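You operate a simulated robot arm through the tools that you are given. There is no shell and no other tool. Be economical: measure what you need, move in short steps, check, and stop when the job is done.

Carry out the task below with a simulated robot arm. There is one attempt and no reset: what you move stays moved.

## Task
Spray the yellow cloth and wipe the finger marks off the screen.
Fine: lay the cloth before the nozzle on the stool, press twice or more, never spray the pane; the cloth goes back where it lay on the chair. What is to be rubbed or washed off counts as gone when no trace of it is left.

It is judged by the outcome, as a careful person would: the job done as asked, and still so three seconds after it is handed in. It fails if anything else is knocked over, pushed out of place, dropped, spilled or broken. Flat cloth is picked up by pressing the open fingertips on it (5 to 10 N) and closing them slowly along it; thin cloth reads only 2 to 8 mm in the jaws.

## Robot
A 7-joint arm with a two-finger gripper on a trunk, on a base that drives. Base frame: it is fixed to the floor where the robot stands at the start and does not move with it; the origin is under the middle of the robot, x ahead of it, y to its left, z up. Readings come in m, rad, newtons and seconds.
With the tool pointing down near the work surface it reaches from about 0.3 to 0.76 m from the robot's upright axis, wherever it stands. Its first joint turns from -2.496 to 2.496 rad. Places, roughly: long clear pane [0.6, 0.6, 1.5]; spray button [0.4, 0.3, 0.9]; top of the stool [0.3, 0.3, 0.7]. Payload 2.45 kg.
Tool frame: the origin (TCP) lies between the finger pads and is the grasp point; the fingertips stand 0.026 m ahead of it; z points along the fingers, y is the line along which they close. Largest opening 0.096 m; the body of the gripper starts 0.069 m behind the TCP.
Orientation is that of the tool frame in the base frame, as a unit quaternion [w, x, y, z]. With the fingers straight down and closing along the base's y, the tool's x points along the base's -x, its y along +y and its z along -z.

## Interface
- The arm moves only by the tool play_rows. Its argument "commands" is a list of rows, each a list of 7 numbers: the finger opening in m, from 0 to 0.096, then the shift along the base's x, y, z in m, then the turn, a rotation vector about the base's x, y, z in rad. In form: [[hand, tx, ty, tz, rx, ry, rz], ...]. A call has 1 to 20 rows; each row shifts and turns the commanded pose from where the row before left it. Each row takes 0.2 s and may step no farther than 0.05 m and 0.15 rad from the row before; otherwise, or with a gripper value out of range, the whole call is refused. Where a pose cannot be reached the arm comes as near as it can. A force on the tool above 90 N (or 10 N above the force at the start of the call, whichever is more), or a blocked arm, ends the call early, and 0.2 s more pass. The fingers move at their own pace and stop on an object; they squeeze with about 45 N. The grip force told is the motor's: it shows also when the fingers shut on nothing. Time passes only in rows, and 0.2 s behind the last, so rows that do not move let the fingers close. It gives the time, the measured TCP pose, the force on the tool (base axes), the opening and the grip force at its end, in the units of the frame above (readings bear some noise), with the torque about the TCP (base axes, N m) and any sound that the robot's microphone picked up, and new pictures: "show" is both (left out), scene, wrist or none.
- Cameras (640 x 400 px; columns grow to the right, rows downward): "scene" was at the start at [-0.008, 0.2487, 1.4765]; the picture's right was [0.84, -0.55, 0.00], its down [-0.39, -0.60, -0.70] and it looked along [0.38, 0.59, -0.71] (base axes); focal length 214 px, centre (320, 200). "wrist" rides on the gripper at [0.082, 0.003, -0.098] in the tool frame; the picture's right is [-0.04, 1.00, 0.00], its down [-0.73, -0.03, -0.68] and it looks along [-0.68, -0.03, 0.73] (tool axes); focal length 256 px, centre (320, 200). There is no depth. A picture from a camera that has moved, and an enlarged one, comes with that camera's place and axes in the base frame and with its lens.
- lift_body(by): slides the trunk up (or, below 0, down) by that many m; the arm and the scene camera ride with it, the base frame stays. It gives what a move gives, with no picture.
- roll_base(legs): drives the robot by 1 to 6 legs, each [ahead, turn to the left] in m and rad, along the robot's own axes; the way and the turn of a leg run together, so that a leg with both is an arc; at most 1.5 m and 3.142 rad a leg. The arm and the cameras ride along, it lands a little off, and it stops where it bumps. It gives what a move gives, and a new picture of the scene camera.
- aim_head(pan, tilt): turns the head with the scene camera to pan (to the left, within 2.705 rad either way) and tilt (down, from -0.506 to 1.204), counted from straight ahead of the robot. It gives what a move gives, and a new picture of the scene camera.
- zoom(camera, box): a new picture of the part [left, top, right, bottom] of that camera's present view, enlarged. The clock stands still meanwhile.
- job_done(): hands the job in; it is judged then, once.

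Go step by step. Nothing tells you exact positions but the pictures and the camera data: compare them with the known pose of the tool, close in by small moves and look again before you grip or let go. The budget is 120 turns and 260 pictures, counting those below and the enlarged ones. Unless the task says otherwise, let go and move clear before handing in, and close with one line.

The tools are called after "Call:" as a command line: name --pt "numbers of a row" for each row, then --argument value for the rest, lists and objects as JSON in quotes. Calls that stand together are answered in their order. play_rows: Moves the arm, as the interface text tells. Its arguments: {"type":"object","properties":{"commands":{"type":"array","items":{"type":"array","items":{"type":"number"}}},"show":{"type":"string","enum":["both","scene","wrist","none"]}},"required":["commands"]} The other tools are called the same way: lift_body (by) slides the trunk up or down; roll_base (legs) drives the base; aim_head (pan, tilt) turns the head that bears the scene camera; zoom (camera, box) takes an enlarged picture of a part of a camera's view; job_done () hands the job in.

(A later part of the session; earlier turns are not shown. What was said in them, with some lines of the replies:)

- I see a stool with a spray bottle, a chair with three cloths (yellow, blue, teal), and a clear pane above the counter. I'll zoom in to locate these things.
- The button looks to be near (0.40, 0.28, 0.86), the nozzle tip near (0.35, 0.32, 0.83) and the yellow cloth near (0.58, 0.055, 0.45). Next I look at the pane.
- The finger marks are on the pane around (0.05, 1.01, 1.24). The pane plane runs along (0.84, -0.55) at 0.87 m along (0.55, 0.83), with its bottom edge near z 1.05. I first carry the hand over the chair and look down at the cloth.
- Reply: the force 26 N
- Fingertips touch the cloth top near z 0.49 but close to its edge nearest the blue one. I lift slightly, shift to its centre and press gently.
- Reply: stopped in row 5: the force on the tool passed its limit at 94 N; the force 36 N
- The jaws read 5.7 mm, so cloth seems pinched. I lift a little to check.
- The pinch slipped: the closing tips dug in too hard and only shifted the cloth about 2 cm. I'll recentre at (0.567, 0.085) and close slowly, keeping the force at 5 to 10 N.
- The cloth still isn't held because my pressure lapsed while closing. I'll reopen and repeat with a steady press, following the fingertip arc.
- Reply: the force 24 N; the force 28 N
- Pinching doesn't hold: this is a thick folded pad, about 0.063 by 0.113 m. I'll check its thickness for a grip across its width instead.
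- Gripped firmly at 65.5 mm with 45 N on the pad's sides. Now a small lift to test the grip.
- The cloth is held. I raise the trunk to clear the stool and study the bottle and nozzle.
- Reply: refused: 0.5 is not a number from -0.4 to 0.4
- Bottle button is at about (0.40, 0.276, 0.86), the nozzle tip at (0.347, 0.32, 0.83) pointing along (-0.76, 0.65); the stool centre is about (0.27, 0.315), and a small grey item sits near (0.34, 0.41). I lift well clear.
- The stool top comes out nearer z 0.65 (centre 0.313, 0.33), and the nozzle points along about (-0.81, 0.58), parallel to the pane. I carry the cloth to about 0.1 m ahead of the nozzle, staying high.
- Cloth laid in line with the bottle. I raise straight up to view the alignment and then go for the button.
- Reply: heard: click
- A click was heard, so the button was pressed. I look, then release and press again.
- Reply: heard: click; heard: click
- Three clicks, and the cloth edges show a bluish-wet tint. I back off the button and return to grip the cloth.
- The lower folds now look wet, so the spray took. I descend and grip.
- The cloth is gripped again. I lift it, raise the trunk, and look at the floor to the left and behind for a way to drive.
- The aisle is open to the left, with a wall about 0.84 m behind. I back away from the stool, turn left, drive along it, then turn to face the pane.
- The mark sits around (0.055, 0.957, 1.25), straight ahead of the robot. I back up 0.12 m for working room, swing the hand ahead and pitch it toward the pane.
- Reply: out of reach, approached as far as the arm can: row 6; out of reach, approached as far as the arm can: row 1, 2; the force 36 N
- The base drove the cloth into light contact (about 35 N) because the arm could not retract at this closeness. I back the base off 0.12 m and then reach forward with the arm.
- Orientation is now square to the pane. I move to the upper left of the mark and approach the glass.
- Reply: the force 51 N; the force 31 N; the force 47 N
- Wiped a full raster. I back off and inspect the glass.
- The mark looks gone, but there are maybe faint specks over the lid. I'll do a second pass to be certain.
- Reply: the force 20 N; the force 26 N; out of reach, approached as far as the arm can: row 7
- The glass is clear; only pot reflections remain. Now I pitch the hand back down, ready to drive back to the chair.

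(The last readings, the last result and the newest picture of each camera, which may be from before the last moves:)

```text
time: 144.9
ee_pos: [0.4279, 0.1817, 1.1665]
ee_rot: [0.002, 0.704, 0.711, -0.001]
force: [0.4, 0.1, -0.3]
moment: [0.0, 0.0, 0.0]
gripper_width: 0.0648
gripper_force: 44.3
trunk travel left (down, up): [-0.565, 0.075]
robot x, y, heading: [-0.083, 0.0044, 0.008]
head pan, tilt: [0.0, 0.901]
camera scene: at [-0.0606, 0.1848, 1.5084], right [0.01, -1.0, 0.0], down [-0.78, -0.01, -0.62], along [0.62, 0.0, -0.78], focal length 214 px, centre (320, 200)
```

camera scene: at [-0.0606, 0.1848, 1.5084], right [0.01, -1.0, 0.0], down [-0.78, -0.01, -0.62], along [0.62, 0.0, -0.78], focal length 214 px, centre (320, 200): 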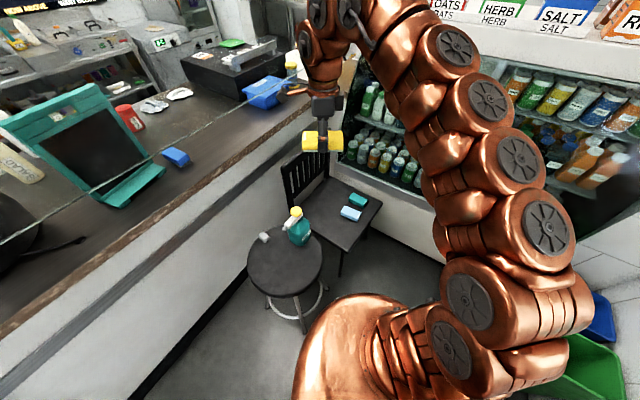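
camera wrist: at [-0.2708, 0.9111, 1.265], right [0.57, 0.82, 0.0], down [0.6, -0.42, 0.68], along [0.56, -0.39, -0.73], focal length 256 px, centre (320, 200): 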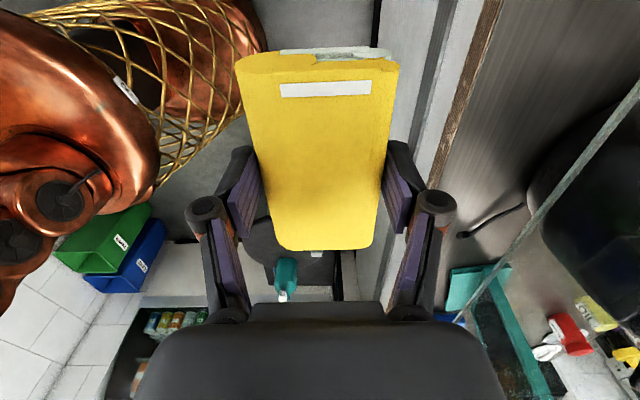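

Call:
play_rows --pt "0 0.007 -0.0059 0 0 0 0.1373" --pt "0 0.007 -0.0059 0 0 0 0.1373" --pt "0 0.007 -0.0059 0 0 0 0.1373" --pt "0 0.007 -0.0059 0 0 0 0.1373" --pt "0 0.007 -0.0059 0 0 0 0.1373" --pt "0 0.007 -0.0059 0 0 0 0.1373" --pt "0 0.007 -0.0059 0 0 0 0.1373" --pt "0 0.007 -0.0059 0 0 0 0.1373" --pt "0 0.007 -0.0059 0 0 0 0.1373" --pt "0 0.007 -0.0059 0 0 0 0.1373" --pt "0 0.007 -0.0059 0 0 0 0.1373" --pt "0 0.007 -0.0059 0 0 0 0.1373" --pt "0 0.007 -0.0059 0 0 0 0.1373" --pt "0 0.007 -0.0059 0 0 0 0.1373" --pt "0 0.007 -0.0059 0 0 0 0.1373" --pt "0 0.007 -0.0059 0 0 0 0.1373" --pt "0 0.007 -0.0059 0 0 0 0.1373" --pt "0 0.007 -0.0059 0 0 0 0.1373" --pt "0 0.007 -0.0059 0 0 0 0.1373" --pt "0 0 0 0 0 0 0" --show "wrist"

Call:
lift_body --by -0.35

Call:
play_rows --pt "0 0 0 0 0 0 0" --show "both"

```text
time: 149.1
ee_pos: [0.3121, 0.1405, 1.1529]
ee_rot: [0.029, -0.482, 0.875, 0.006]
force: [-0.6, 0.2, -0.5]
moment: [0.02, 0.0, 0.02]
gripper_width: 0.065
gripper_force: 45.2
out of reach, approached as far as the arm can: row 13, 14, 15, 16, 17, 18, 19
trunk travel left (down, up): [-0.565, 0.075]
robot x, y, heading: [-0.0827, 0.0043, 0.003]
head pan, tilt: [0.0, 0.901]
camera wrist: at [0.2625, 0.0706, 1.2458], right [-0.82, 0.57, -0.02], down [0.39, 0.58, 0.72], along [0.42, 0.59, -0.69], focal length 256 px, centre (320, 200)
```

wrist: 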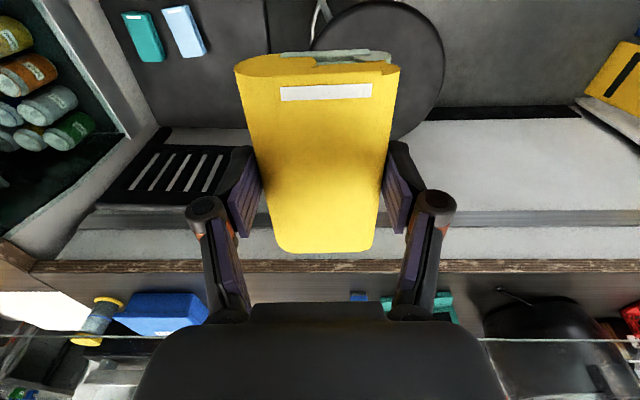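

```text
time: 152.5
ee_pos: [0.3122, 0.1419, 0.8024]
ee_rot: [0.029, -0.481, 0.876, 0.006]
force: [-0.6, -0.3, -0.2]
moment: [-0.01, 0.0, -0.04]
gripper_width: 0.0647
gripper_force: 44.9
trunk travel left (down, up): [-0.215, 0.425]
robot x, y, heading: [-0.0816, 0.0055, 0.011]
head pan, tilt: [0.0, 0.901]
```

```text
time: 152.9
ee_pos: [0.3132, 0.1416, 0.8023]
ee_rot: [0.028, -0.481, 0.876, 0.004]
force: [0.2, 0.3, -0.2]
moment: [0.0, 0.01, 0.0]
gripper_width: 0.0648
gripper_force: 45.0
trunk travel left (down, up): [-0.215, 0.425]
robot x, y, heading: [-0.0825, 0.0059, 0.004]
head pan, tilt: [0.0, 0.901]
camera scene: at [-0.0607, 0.1846, 1.1584], right [0.01, -1.0, 0.0], down [-0.78, -0.01, -0.62], along [0.62, 0.0, -0.78], focal length 214 px, centre (320, 200)
camera wrist: at [0.2628, 0.0705, 0.8958], right [-0.82, 0.57, -0.02], down [0.39, 0.58, 0.72], along [0.42, 0.58, -0.69], focal length 256 px, centre (320, 200)
```

scene: 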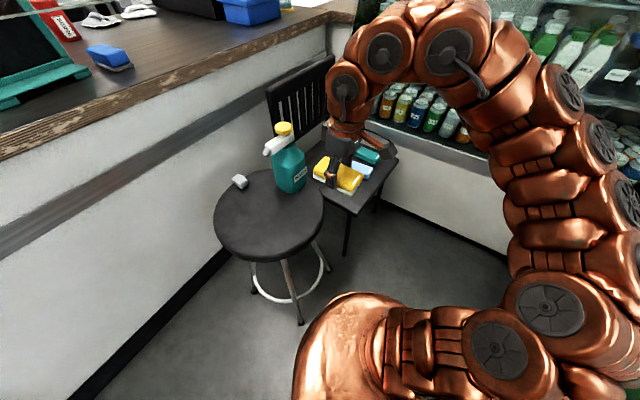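
wrist: 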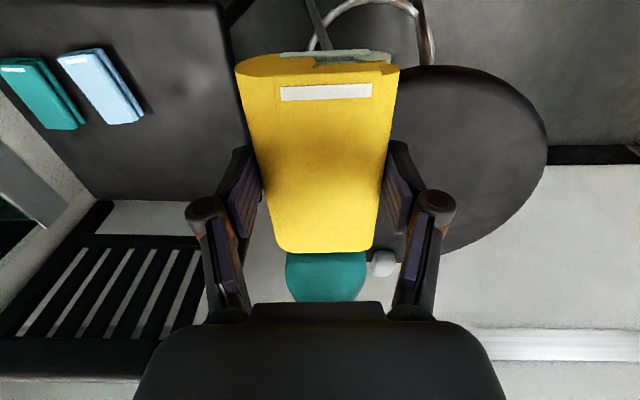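

The wrist neared a limit and the hand strayed toward the stool, though nothing was touched. I raise the trunk again and see how the arm follows small moves.

Call:
lift_body --by 0.3

Call:
play_rows --pt "0 0.01 0 0 0 0 0" --pt "0 0 0 0 0 0 0" --show "scene"

```text
time: 155.9
ee_pos: [0.3112, 0.1428, 1.1021]
ee_rot: [0.03, -0.482, 0.876, 0.005]
force: [-0.3, -0.6, -0.9]
moment: [0.02, -0.02, 0.0]
gripper_width: 0.0648
gripper_force: 45.0
trunk travel left (down, up): [-0.515, 0.125]
robot x, y, heading: [-0.0829, 0.002, 0.01]
head pan, tilt: [0.0, 0.901]
```

```text
time: 156.5
ee_pos: [0.3169, 0.1447, 1.1027]
ee_rot: [0.03, -0.48, 0.877, 0.005]
force: [-0.3, 0.1, 0.1]
moment: [-0.03, 0.02, 0.03]
gripper_width: 0.0647
gripper_force: 44.4
out of reach, approached as far as the arm can: row 1
trunk travel left (down, up): [-0.515, 0.125]
robot x, y, heading: [-0.0817, 0.0027, 0.007]
head pan, tilt: [0.0, 0.901]
camera scene: at [-0.0607, 0.1847, 1.4584], right [0.01, -1.0, 0.0], down [-0.78, -0.01, -0.62], along [0.62, 0.0, -0.78], focal length 214 px, centre (320, 200)
```

scene: 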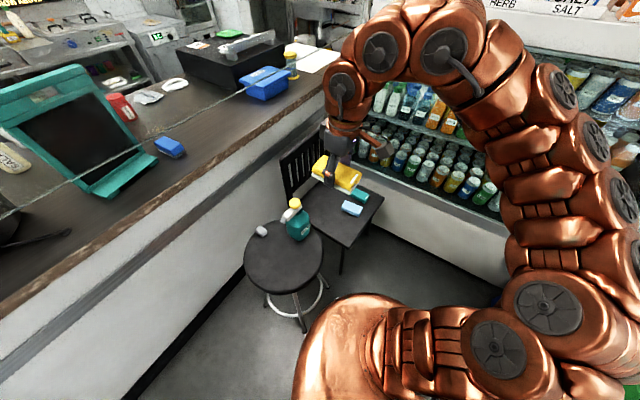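

Call:
play_rows --pt "0 0 0 0 0 0 -0.1122" --pt "0 0 0 0 0 0 -0.1122" --pt "0 0 0 0 0 0 -0.1122" --pt "0 0 0 0 0 0 -0.1122" --pt "0 0.0203 -0.0063 0 0 0 -0.1122" --pt "0 0.0203 -0.0063 0 0 0 -0.1122" --pt "0 0.0203 -0.0063 0 0 0 -0.1122" --pt "0 0.0203 -0.0063 0 0 0 -0.1122" --pt "0 0.0203 -0.0063 0 0 0 -0.1122" --pt "0 0.0203 -0.0063 0 0 0 -0.1122" --pt "0 0.0203 -0.0063 0 0 0 -0.1122" --pt "0 0.0203 -0.0063 0 0 0 -0.1122" --pt "0 0.0203 -0.0063 0 0 0 -0.1122" --pt "0 0.0203 -0.0063 0 0 0 -0.1122" --pt "0 0.0203 -0.0063 0 0 0 0" --pt "0 0.0203 -0.0063 0 0 0 0" --pt "0 0 0 0 0 0 0" --show "scene"

```text
time: 160.1
ee_pos: [0.561, 0.0704, 1.1012]
ee_rot: [0.025, 0.279, 0.96, -0.016]
force: [0.7, 0.2, -1.5]
moment: [-0.07, 0.04, 0.0]
gripper_width: 0.0645
gripper_force: 44.7
trunk travel left (down, up): [-0.515, 0.125]
robot x, y, heading: [-0.0825, 0.0009, 0.008]
head pan, tilt: [0.0, 0.901]
camera scene: at [-0.0601, 0.1849, 1.4584], right [0.01, -1.0, 0.0], down [-0.78, -0.01, -0.62], along [0.62, 0.0, -0.78], focal length 214 px, centre (320, 200)
```

scene: 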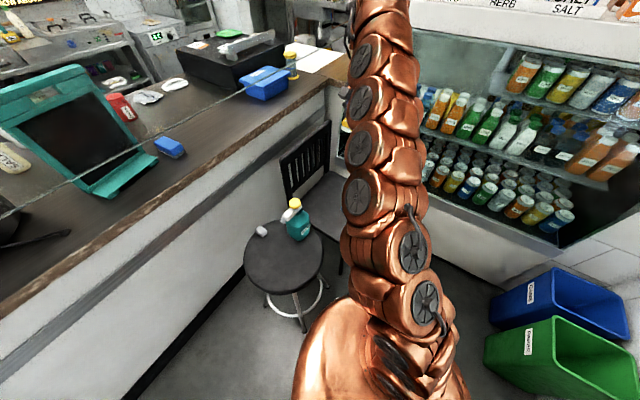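

Call:
play_rows --pt "0 0 0 0 0.045 0.039 0" --pt "0 0 0 0 0 0 0.115" --pt "0 0 0 0 0 0 0.115" --pt "0 0 0 0 0 0 0.115" --pt "0 0 0 0 0 0 0.115" --pt "0 0 0 0 0 0 0.115" --pt "0 0 0 0 0 0 0.115" --pt "0 0 0 0 0 0 0.115" --show "none"

Call:
play_rows --pt "0 0 0 0 0 0 0.115" --pt "0 0 0 0 0 0 0.115" --pt "0 0 0 0 0 0 0.115" --show "scene"

```text
time: 161.9
ee_pos: [0.5131, 0.1113, 1.0814]
ee_rot: [0.003, -0.053, 0.999, -0.003]
force: [-0.5, -0.4, -1.0]
moment: [-0.01, 0.0, 0.01]
gripper_width: 0.0647
gripper_force: 45.0
out of reach, approached as far as the arm can: row 6, 7, 8
trunk travel left (down, up): [-0.515, 0.125]
robot x, y, heading: [-0.0828, 0.0053, 0.009]
head pan, tilt: [0.0, 0.901]
```

```text
time: 162.7
ee_pos: [0.4999, 0.1131, 1.0661]
ee_rot: [0.004, -0.081, 0.997, -0.003]
force: [0.4, -0.1, -0.8]
moment: [-0.03, 0.03, 0.01]
gripper_width: 0.0651
gripper_force: 45.1
out of reach, approached as far as the arm can: row 1, 2, 3
trunk travel left (down, up): [-0.515, 0.125]
robot x, y, heading: [-0.0858, 0.0034, 0.006]
head pan, tilt: [0.0, 0.901]
camera scene: at [-0.0606, 0.1848, 1.4583], right [0.01, -1.0, 0.0], down [-0.78, -0.01, -0.62], along [0.62, 0.0, -0.78], focal length 214 px, centre (320, 200)
```

scene: 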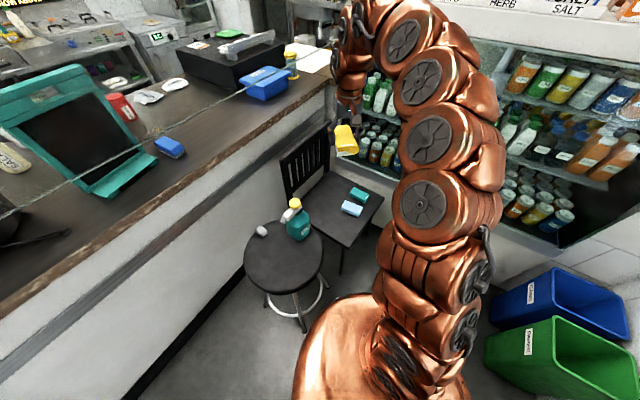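

The wrist can't turn that way in this posture. Turning the other way lays the pad in the same spot and alignment (rotated half a turn about vertical), so I do that while still high.

Call:
play_rows --pt "0 0.0033 -0.0029 0.0017 0 0 -0.125" --pt "0 0.0033 -0.0029 0.0017 0 0 -0.125" --pt "0 0.0033 -0.0029 0.0017 0 0 -0.125" --pt "0 0.0033 -0.0029 0.0017 0 0 -0.125" --pt "0 0.0033 -0.0029 0.0017 0 0 -0.125" --pt "0 0.0033 -0.0029 0.0017 0 0 -0.125" --pt "0 0.0033 -0.0029 0.0017 0 0 -0.125" --pt "0 0.0033 -0.0029 0.0017 0 0 -0.125" --pt "0 0.0033 -0.0029 0.0017 0 0 -0.125" --pt "0 0.0033 -0.0029 0.0017 0 0 -0.125" --pt "0 0.0033 -0.0029 0.0017 0 0 -0.125" --pt "0 0.0033 -0.0029 0.0017 0 0 -0.125" --pt "0 0.0033 -0.0029 0.0017 0 0 -0.125" --pt "0 0.0033 -0.0029 0.0017 0 0 -0.125" --pt "0 0.0033 -0.0029 0.0017 0 0 -0.125" --pt "0 0.0033 -0.0029 0.0017 0 0 -0.125" --pt "0 0.0033 -0.0029 0.0017 0 0 -0.125" --pt "0 0.0033 -0.0029 0.0017 0 0 -0.125" --pt "0 0 0 0 0 0 0" --show "both"

```text
time: 166.7
ee_pos: [0.5602, 0.0617, 1.0966]
ee_rot: [-0.001, 0.864, 0.504, -0.005]
force: [0.3, 0.1, -0.6]
moment: [0.01, -0.02, 0.03]
gripper_width: 0.065
gripper_force: 44.8
trunk travel left (down, up): [-0.515, 0.125]
robot x, y, heading: [-0.0821, 0.0036, 0.007]
head pan, tilt: [0.0, 0.901]
camera scene: at [-0.0606, 0.1847, 1.4584], right [0.01, -1.0, 0.0], down [-0.78, -0.01, -0.62], along [0.62, 0.0, -0.78], focal length 214 px, centre (320, 200)
camera wrist: at [0.605, 0.1304, 1.195], right [0.85, -0.53, -0.01], down [-0.38, -0.62, 0.68], along [-0.37, -0.58, -0.73], focal length 256 px, centre (320, 200)
```

scene: 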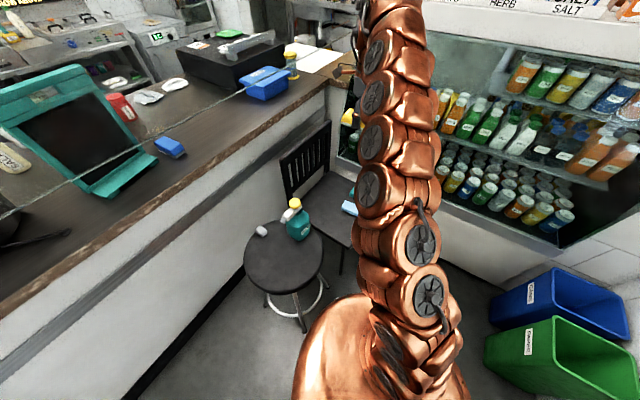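
wrist: 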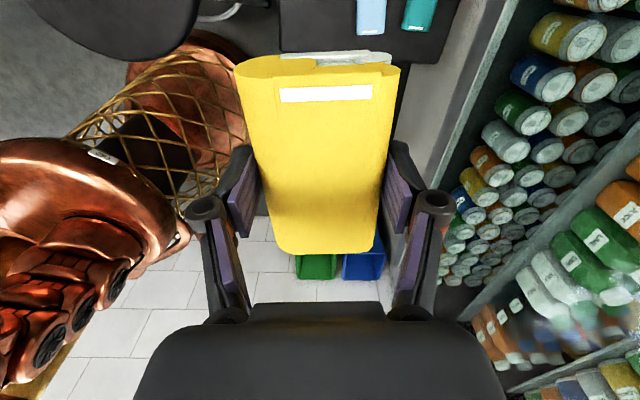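

Call:
lift_body --by -0.35

Call:
play_rows --pt "0 0 0 0 0 0 0" --show "both"

```text
time: 170.2
ee_pos: [0.5601, 0.0616, 0.7478]
ee_rot: [-0.002, 0.864, 0.503, -0.005]
force: [0.9, 0.3, -0.6]
moment: [0.01, -0.03, 0.0]
gripper_width: 0.0649
gripper_force: 44.8
trunk travel left (down, up): [-0.165, 0.475]
robot x, y, heading: [-0.0821, 0.0039, 0.007]
head pan, tilt: [0.0, 0.901]
```

```text
time: 170.6
ee_pos: [0.5612, 0.0619, 0.7472]
ee_rot: [-0.001, 0.864, 0.503, -0.005]
force: [-0.2, 0.5, -1.1]
moment: [0.0, -0.02, 0.03]
gripper_width: 0.065
gripper_force: 44.8
trunk travel left (down, up): [-0.165, 0.475]
robot x, y, heading: [-0.0821, 0.0016, 0.007]
head pan, tilt: [0.0, 0.901]
camera scene: at [-0.0606, 0.1847, 1.1084], right [0.01, -1.0, 0.0], down [-0.78, -0.01, -0.62], along [0.62, 0.0, -0.78], focal length 214 px, centre (320, 200)
camera wrist: at [0.6049, 0.1305, 0.845], right [0.85, -0.53, -0.01], down [-0.38, -0.62, 0.68], along [-0.36, -0.58, -0.73], focal length 256 px, centre (320, 200)
```

scene: 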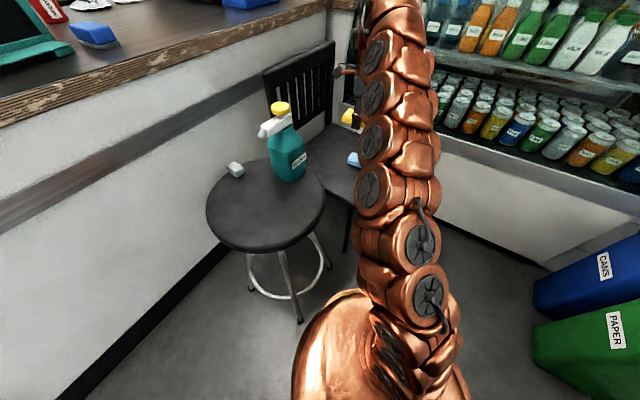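
wrist: 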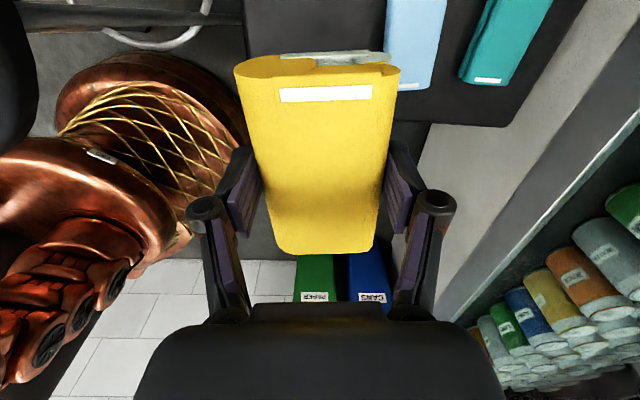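

Call:
lift_body --by -0.15

Call:
play_rows --pt "0 0 0 -0.03 0 0 0" --pt "0 0 0 -0.03 0 0 0" --pt "0 0 0 0 0 0 0" --show "wrist"

```text
time: 172.3
ee_pos: [0.5592, 0.062, 0.5973]
ee_rot: [-0.001, 0.864, 0.503, -0.004]
force: [0.2, 0.6, -0.7]
moment: [0.02, -0.02, 0.02]
gripper_width: 0.0649
gripper_force: 44.5
trunk travel left (down, up): [-0.015, 0.625]
robot x, y, heading: [-0.0821, 0.0013, 0.009]
head pan, tilt: [0.0, 0.901]
```

```text
time: 173.1
ee_pos: [0.5627, 0.0629, 0.5389]
ee_rot: [-0.002, 0.865, 0.502, -0.004]
force: [-0.2, -0.9, 0.5]
moment: [0.01, 0.0, -0.02]
gripper_width: 0.0648
gripper_force: 45.3
trunk travel left (down, up): [-0.015, 0.625]
robot x, y, heading: [-0.0853, 0.0017, 0.007]
head pan, tilt: [0.0, 0.901]
camera wrist: at [0.6073, 0.131, 0.6355], right [0.85, -0.53, -0.01], down [-0.38, -0.62, 0.68], along [-0.36, -0.58, -0.73], focal length 256 px, centre (320, 200)
```

wrist: 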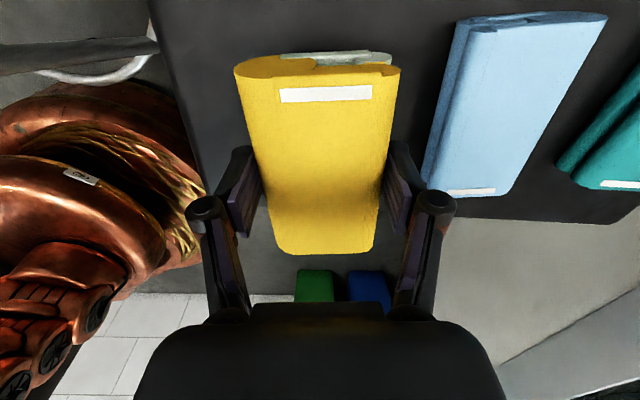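

Call:
play_rows --pt "0 0 0 -0.02 0 0 0" --pt "0 -0.002 -0.001 -0.01 0 0 0" --pt "0 0 0 -0.004 0 0 0" --pt "0 0 0 0 0 0 0" --show "wrist"

```text
time: 174.1
ee_pos: [0.5582, 0.0619, 0.5034]
ee_rot: [-0.002, 0.864, 0.504, -0.005]
force: [-0.1, 0.6, 0.0]
moment: [-0.01, -0.02, 0.03]
gripper_width: 0.0649
gripper_force: 45.1
trunk travel left (down, up): [-0.015, 0.625]
robot x, y, heading: [-0.0799, 0.0048, 0.005]
head pan, tilt: [0.0, 0.901]
camera wrist: at [0.603, 0.1304, 0.6009], right [0.85, -0.53, -0.01], down [-0.38, -0.62, 0.68], along [-0.36, -0.58, -0.73], focal length 256 px, centre (320, 200)
```

wrist: 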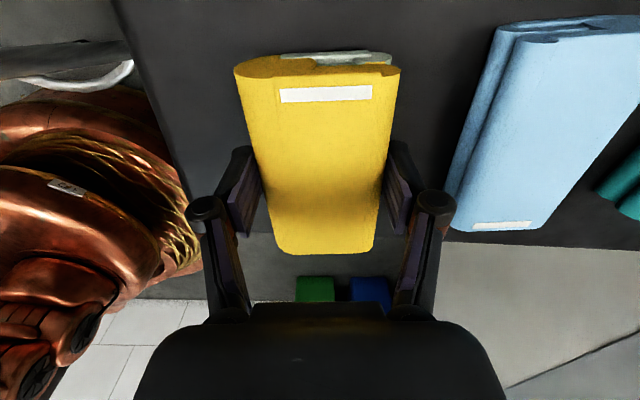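

Call:
play_rows --pt "0 0 0 -0.003 0 0 0" --pt "0 0 0 0 0 0 0" --show "none"

Call:
play_rows --pt "0 0 0 -0.002 0 0 0" --pt "0 0 0 0 0 0 0" --show "none"

```text
time: 174.7
ee_pos: [0.5579, 0.0613, 0.5001]
ee_rot: [-0.001, 0.864, 0.503, -0.004]
force: [0.5, -0.2, -0.5]
moment: [-0.03, -0.02, 0.02]
gripper_width: 0.0643
gripper_force: 45.6
trunk travel left (down, up): [-0.015, 0.625]
robot x, y, heading: [-0.0784, 0.0065, 0.009]
head pan, tilt: [0.0, 0.901]
```

```text
time: 175.3
ee_pos: [0.5568, 0.0603, 0.4977]
ee_rot: [-0.001, 0.864, 0.503, -0.004]
force: [1.5, 0.4, -1.2]
moment: [-0.01, 0.0, -0.03]
gripper_width: 0.0649
gripper_force: 44.6
trunk travel left (down, up): [-0.015, 0.625]
robot x, y, heading: [-0.0819, 0.0028, 0.006]
head pan, tilt: [0.0, 0.901]
```

Call:
play_rows --pt "0 0 0 -0.002 0 0 0" --pt "0 0 0 -0.002 0 0 0" --pt "0 0 0 0 0 0 0" --show "none"

Call:
play_rows --pt "0 0 0 -0.002 0 0 0" --pt "0 0 0 0 0 0 0" --show "wrist"

```text
time: 176.1
ee_pos: [0.558, 0.0615, 0.495]
ee_rot: [-0.001, 0.864, 0.503, -0.004]
force: [-0.1, 0.2, -0.6]
moment: [-0.02, 0.0, -0.01]
gripper_width: 0.0648
gripper_force: 44.4
trunk travel left (down, up): [-0.015, 0.625]
robot x, y, heading: [-0.0824, 0.0023, 0.003]
head pan, tilt: [0.0, 0.901]
```

```text
time: 176.7
ee_pos: [0.5577, 0.0608, 0.4929]
ee_rot: [0.0, 0.864, 0.503, -0.004]
force: [0.3, 0.6, 2.1]
moment: [0.11, -0.17, -0.05]
gripper_width: 0.0648
gripper_force: 44.7
trunk travel left (down, up): [-0.015, 0.625]
robot x, y, heading: [-0.0798, 0.0033, 0.01]
head pan, tilt: [0.0, 0.901]
camera wrist: at [0.6028, 0.1306, 0.591], right [0.85, -0.53, -0.01], down [-0.38, -0.62, 0.68], along [-0.36, -0.58, -0.73], focal length 256 px, centre (320, 200)
```

wrist: 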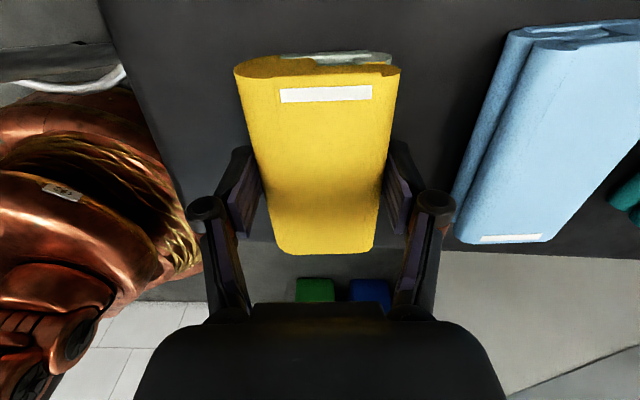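

Call:
play_rows --pt "0 0 0 -0.001 0 0 0" --pt "0.068 0 0 0 0 0 0" --pt "0.074 0 0 0 0 0 0" --pt "0.08 0 0 0 0 0 0" --pt "0.08 0 0 0.01 0 0 0" --pt "0.08 0 0 0.03 0 0 0" --pt "0.08 0 0 0.04 0 0 0" --pt "0.08 0 0 0.04 0 0 0" --show "wrist"

```text
time: 178.5
ee_pos: [0.5564, 0.0607, 0.6116]
ee_rot: [-0.002, 0.865, 0.501, -0.004]
force: [0.9, -5.8, -0.3]
moment: [0.56, 0.07, -0.01]
gripper_width: 0.0805
gripper_force: 0.0
trunk travel left (down, up): [-0.015, 0.625]
robot x, y, heading: [-0.0808, 0.0052, 0.002]
head pan, tilt: [0.0, 0.901]
camera wrist: at [0.6029, 0.1286, 0.7087], right [0.85, -0.53, -0.01], down [-0.38, -0.62, 0.68], along [-0.37, -0.58, -0.73], focal length 256 px, centre (320, 200)
```

wrist: 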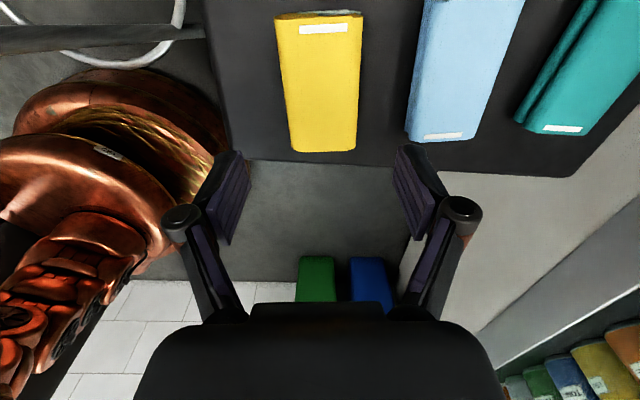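

Call:
play_rows --pt "0.08 0 0 0 0 0 0" --show "scene"

Call:
zoom --camera "scene" --box '[240, 0, 480, 160]'

```text
time: 178.9
ee_pos: [0.5569, 0.0634, 0.6124]
ee_rot: [-0.001, 0.864, 0.503, -0.005]
force: [0.7, -0.5, 0.2]
moment: [-0.01, 0.01, -0.03]
gripper_width: 0.0797
gripper_force: 0.1
trunk travel left (down, up): [-0.015, 0.625]
robot x, y, heading: [-0.0776, 0.0041, 0.003]
head pan, tilt: [0.0, 0.901]
camera scene: at [-0.0606, 0.1847, 0.9583], right [0.01, -1.0, 0.0], down [-0.78, -0.01, -0.62], along [0.62, 0.0, -0.78], focal length 214 px, centre (320, 200)
```

scene: 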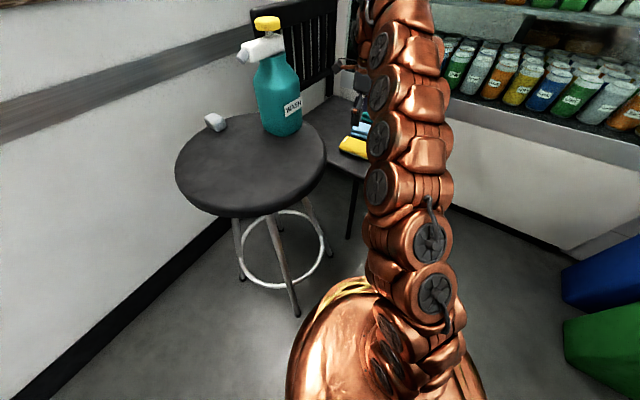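

```text
2.50 times, centred on (360, 80) of scene
camera zoom: at [-0.0606, 0.1847, 0.9583], right [0.01, -1.0, 0.0], down [-0.78, -0.01, -0.62], along [0.62, 0.0, -0.78], focal length 536 px, centre (220, 500)
```

zoom: 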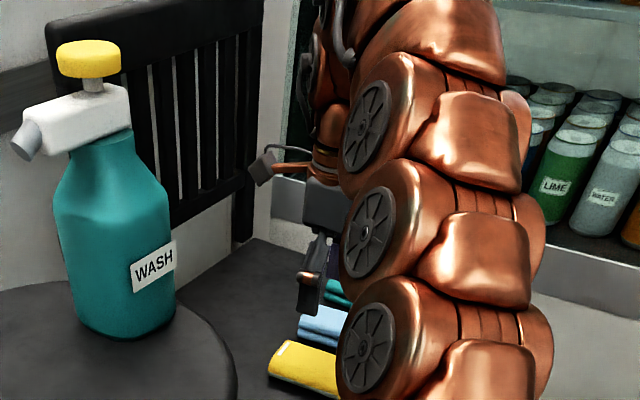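

The cloth is back in its place. I back the hand away from the backrest a little, then lift clear.

Call:
play_rows --pt "0.08 -0.0164 -0.0251 0.005 0 0 0" --pt "0.08 -0.0164 -0.0251 0.01 0 0 0" --pt "0.08 0 0 0.02 0 0 0" --pt "0.08 0 0 0 0 0 0" --show "none"

Call:
lift_body --by 0.4

Call:
play_rows --pt "0.08 -0.03 -0.02 0.02 0 0 0" --pt "0.08 -0.03 -0.02 0.02 0 0 0" --show "both"

Call:
aim_head --pan 0.6 --tilt 0.85

```text
time: 179.9
ee_pos: [0.5233, 0.0101, 0.6454]
ee_rot: [-0.001, 0.864, 0.503, -0.004]
force: [-0.4, -0.8, 0.3]
moment: [0.0, -0.02, -0.02]
gripper_width: 0.0799
gripper_force: 0.0
trunk travel left (down, up): [-0.015, 0.625]
robot x, y, heading: [-0.0836, 0.0043, 0.004]
head pan, tilt: [0.0, 0.901]
```

```text
time: 183.7
ee_pos: [0.5229, 0.0117, 1.0452]
ee_rot: [-0.001, 0.864, 0.504, -0.004]
force: [-1.0, 0.5, -0.5]
moment: [0.03, 0.02, -0.02]
gripper_width: 0.08
gripper_force: 0.1
trunk travel left (down, up): [-0.415, 0.225]
robot x, y, heading: [-0.0823, 0.0014, 0.007]
head pan, tilt: [0.0, 0.901]
```

```text
time: 184.3
ee_pos: [0.4633, -0.0306, 1.0852]
ee_rot: [-0.001, 0.864, 0.504, -0.005]
force: [0.1, 0.3, -1.6]
moment: [-0.01, 0.07, 0.01]
gripper_width: 0.0803
gripper_force: 0.1
trunk travel left (down, up): [-0.415, 0.225]
robot x, y, heading: [-0.0807, 0.0031, 0.004]
head pan, tilt: [0.0, 0.901]
camera scene: at [-0.0604, 0.1848, 1.3583], right [0.01, -1.0, 0.0], down [-0.78, -0.01, -0.62], along [0.62, 0.0, -0.78], focal length 214 px, centre (320, 200)
camera wrist: at [0.5086, 0.0385, 1.1827], right [0.85, -0.53, -0.01], down [-0.38, -0.62, 0.68], along [-0.37, -0.58, -0.73], focal length 256 px, centre (320, 200)
```

scene: 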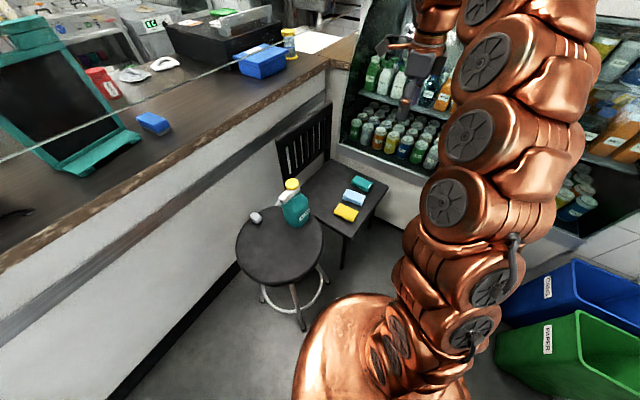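
wrist: 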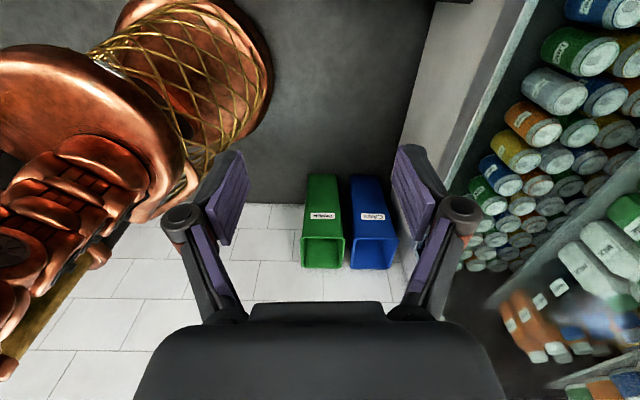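

```text
time: 185.3
ee_pos: [0.4644, -0.0314, 1.0847]
ee_rot: [-0.002, 0.864, 0.504, -0.004]
force: [0.3, 1.1, 0.6]
moment: [-0.01, -0.01, 0.0]
gripper_width: 0.0801
gripper_force: 0.0
trunk travel left (down, up): [-0.415, 0.225]
robot x, y, heading: [-0.0821, 0.0004, 0.009]
head pan, tilt: [0.6, 0.85]
camera scene: at [-0.0719, 0.2287, 1.3622], right [0.57, -0.82, 0.0], down [-0.62, -0.43, -0.66], along [0.54, 0.38, -0.75], focal length 214 px, centre (320, 200)
```

scene: 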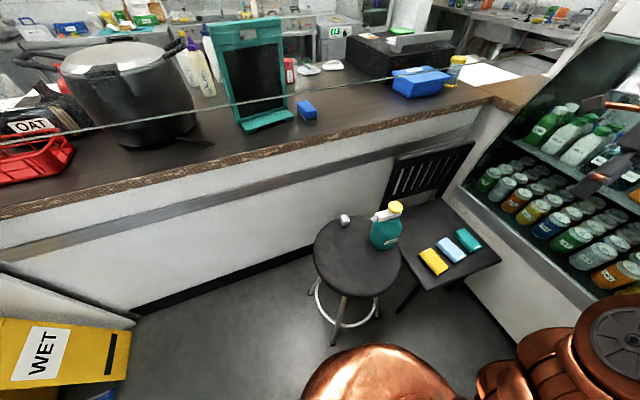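

Call:
zoom --camera "scene" --box '[370, 190, 510, 300]'

Call:
aim_head --pan 0.99 --tilt 0.25

Call:
zoom --camera "scene" --box '[150, 180, 330, 292]'

```text
3.64 times, centred on (440, 245) of scene
camera zoom: at [-0.0719, 0.2287, 1.3622], right [0.57, -0.82, 0.0], down [-0.62, -0.43, -0.66], along [0.54, 0.38, -0.75], focal length 780 px, centre (-116, 36)
```

zoom: 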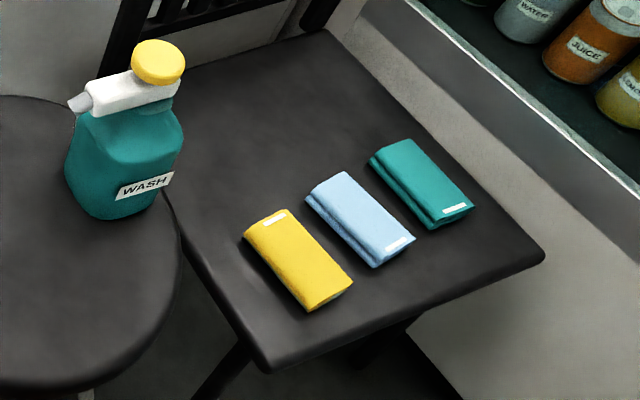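

```text
time: 186.3
ee_pos: [0.4651, -0.0305, 1.0849]
ee_rot: [-0.001, 0.864, 0.504, -0.004]
force: [-0.1, 0.8, -0.1]
moment: [0.0, -0.05, 0.0]
gripper_width: 0.0798
gripper_force: 0.0
trunk travel left (down, up): [-0.415, 0.225]
robot x, y, heading: [-0.0839, 0.0046, 0.008]
head pan, tilt: [0.99, 0.25]
camera scene: at [-0.0853, 0.2625, 1.4153], right [0.84, -0.54, 0.0], down [-0.13, -0.21, -0.97], along [0.53, 0.81, -0.25], focal length 214 px, centre (320, 200)
```

scene: 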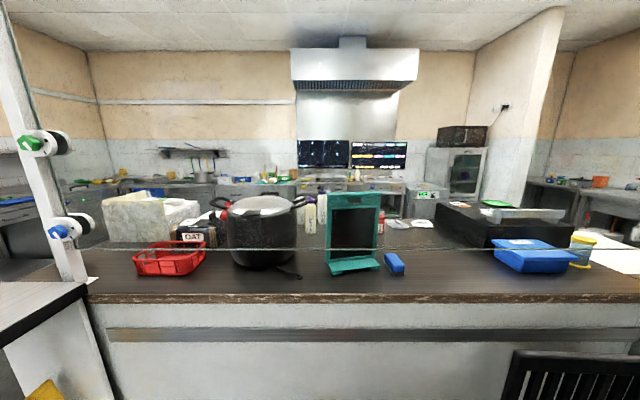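

```text
3.56 times, centred on (240, 236) of scene
camera zoom: at [-0.0853, 0.2625, 1.4153], right [0.84, -0.54, 0.0], down [-0.13, -0.21, -0.97], along [0.53, 0.81, -0.25], focal length 763 px, centre (604, 72)
```

zoom: 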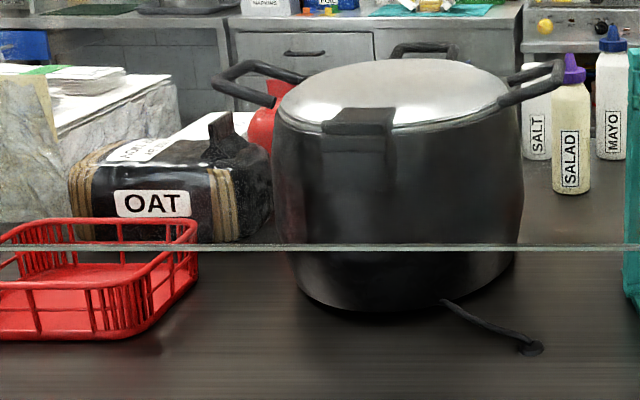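

The pane is clear, the three cloths are evenly lined up on the chair again, and the bottle and everything else stand where they were; the hand is clear, so I hand in.

Call:
job_done

```text
The job is handed in.
```

I sprayed the yellow cloth with three presses, wiped the finger marks off the pane with no trace visible afterwards, and put the cloth back in its place on the chair. The cloth now lies turned half a turn from how it was, because the wrist couldn't rotate back the other way.
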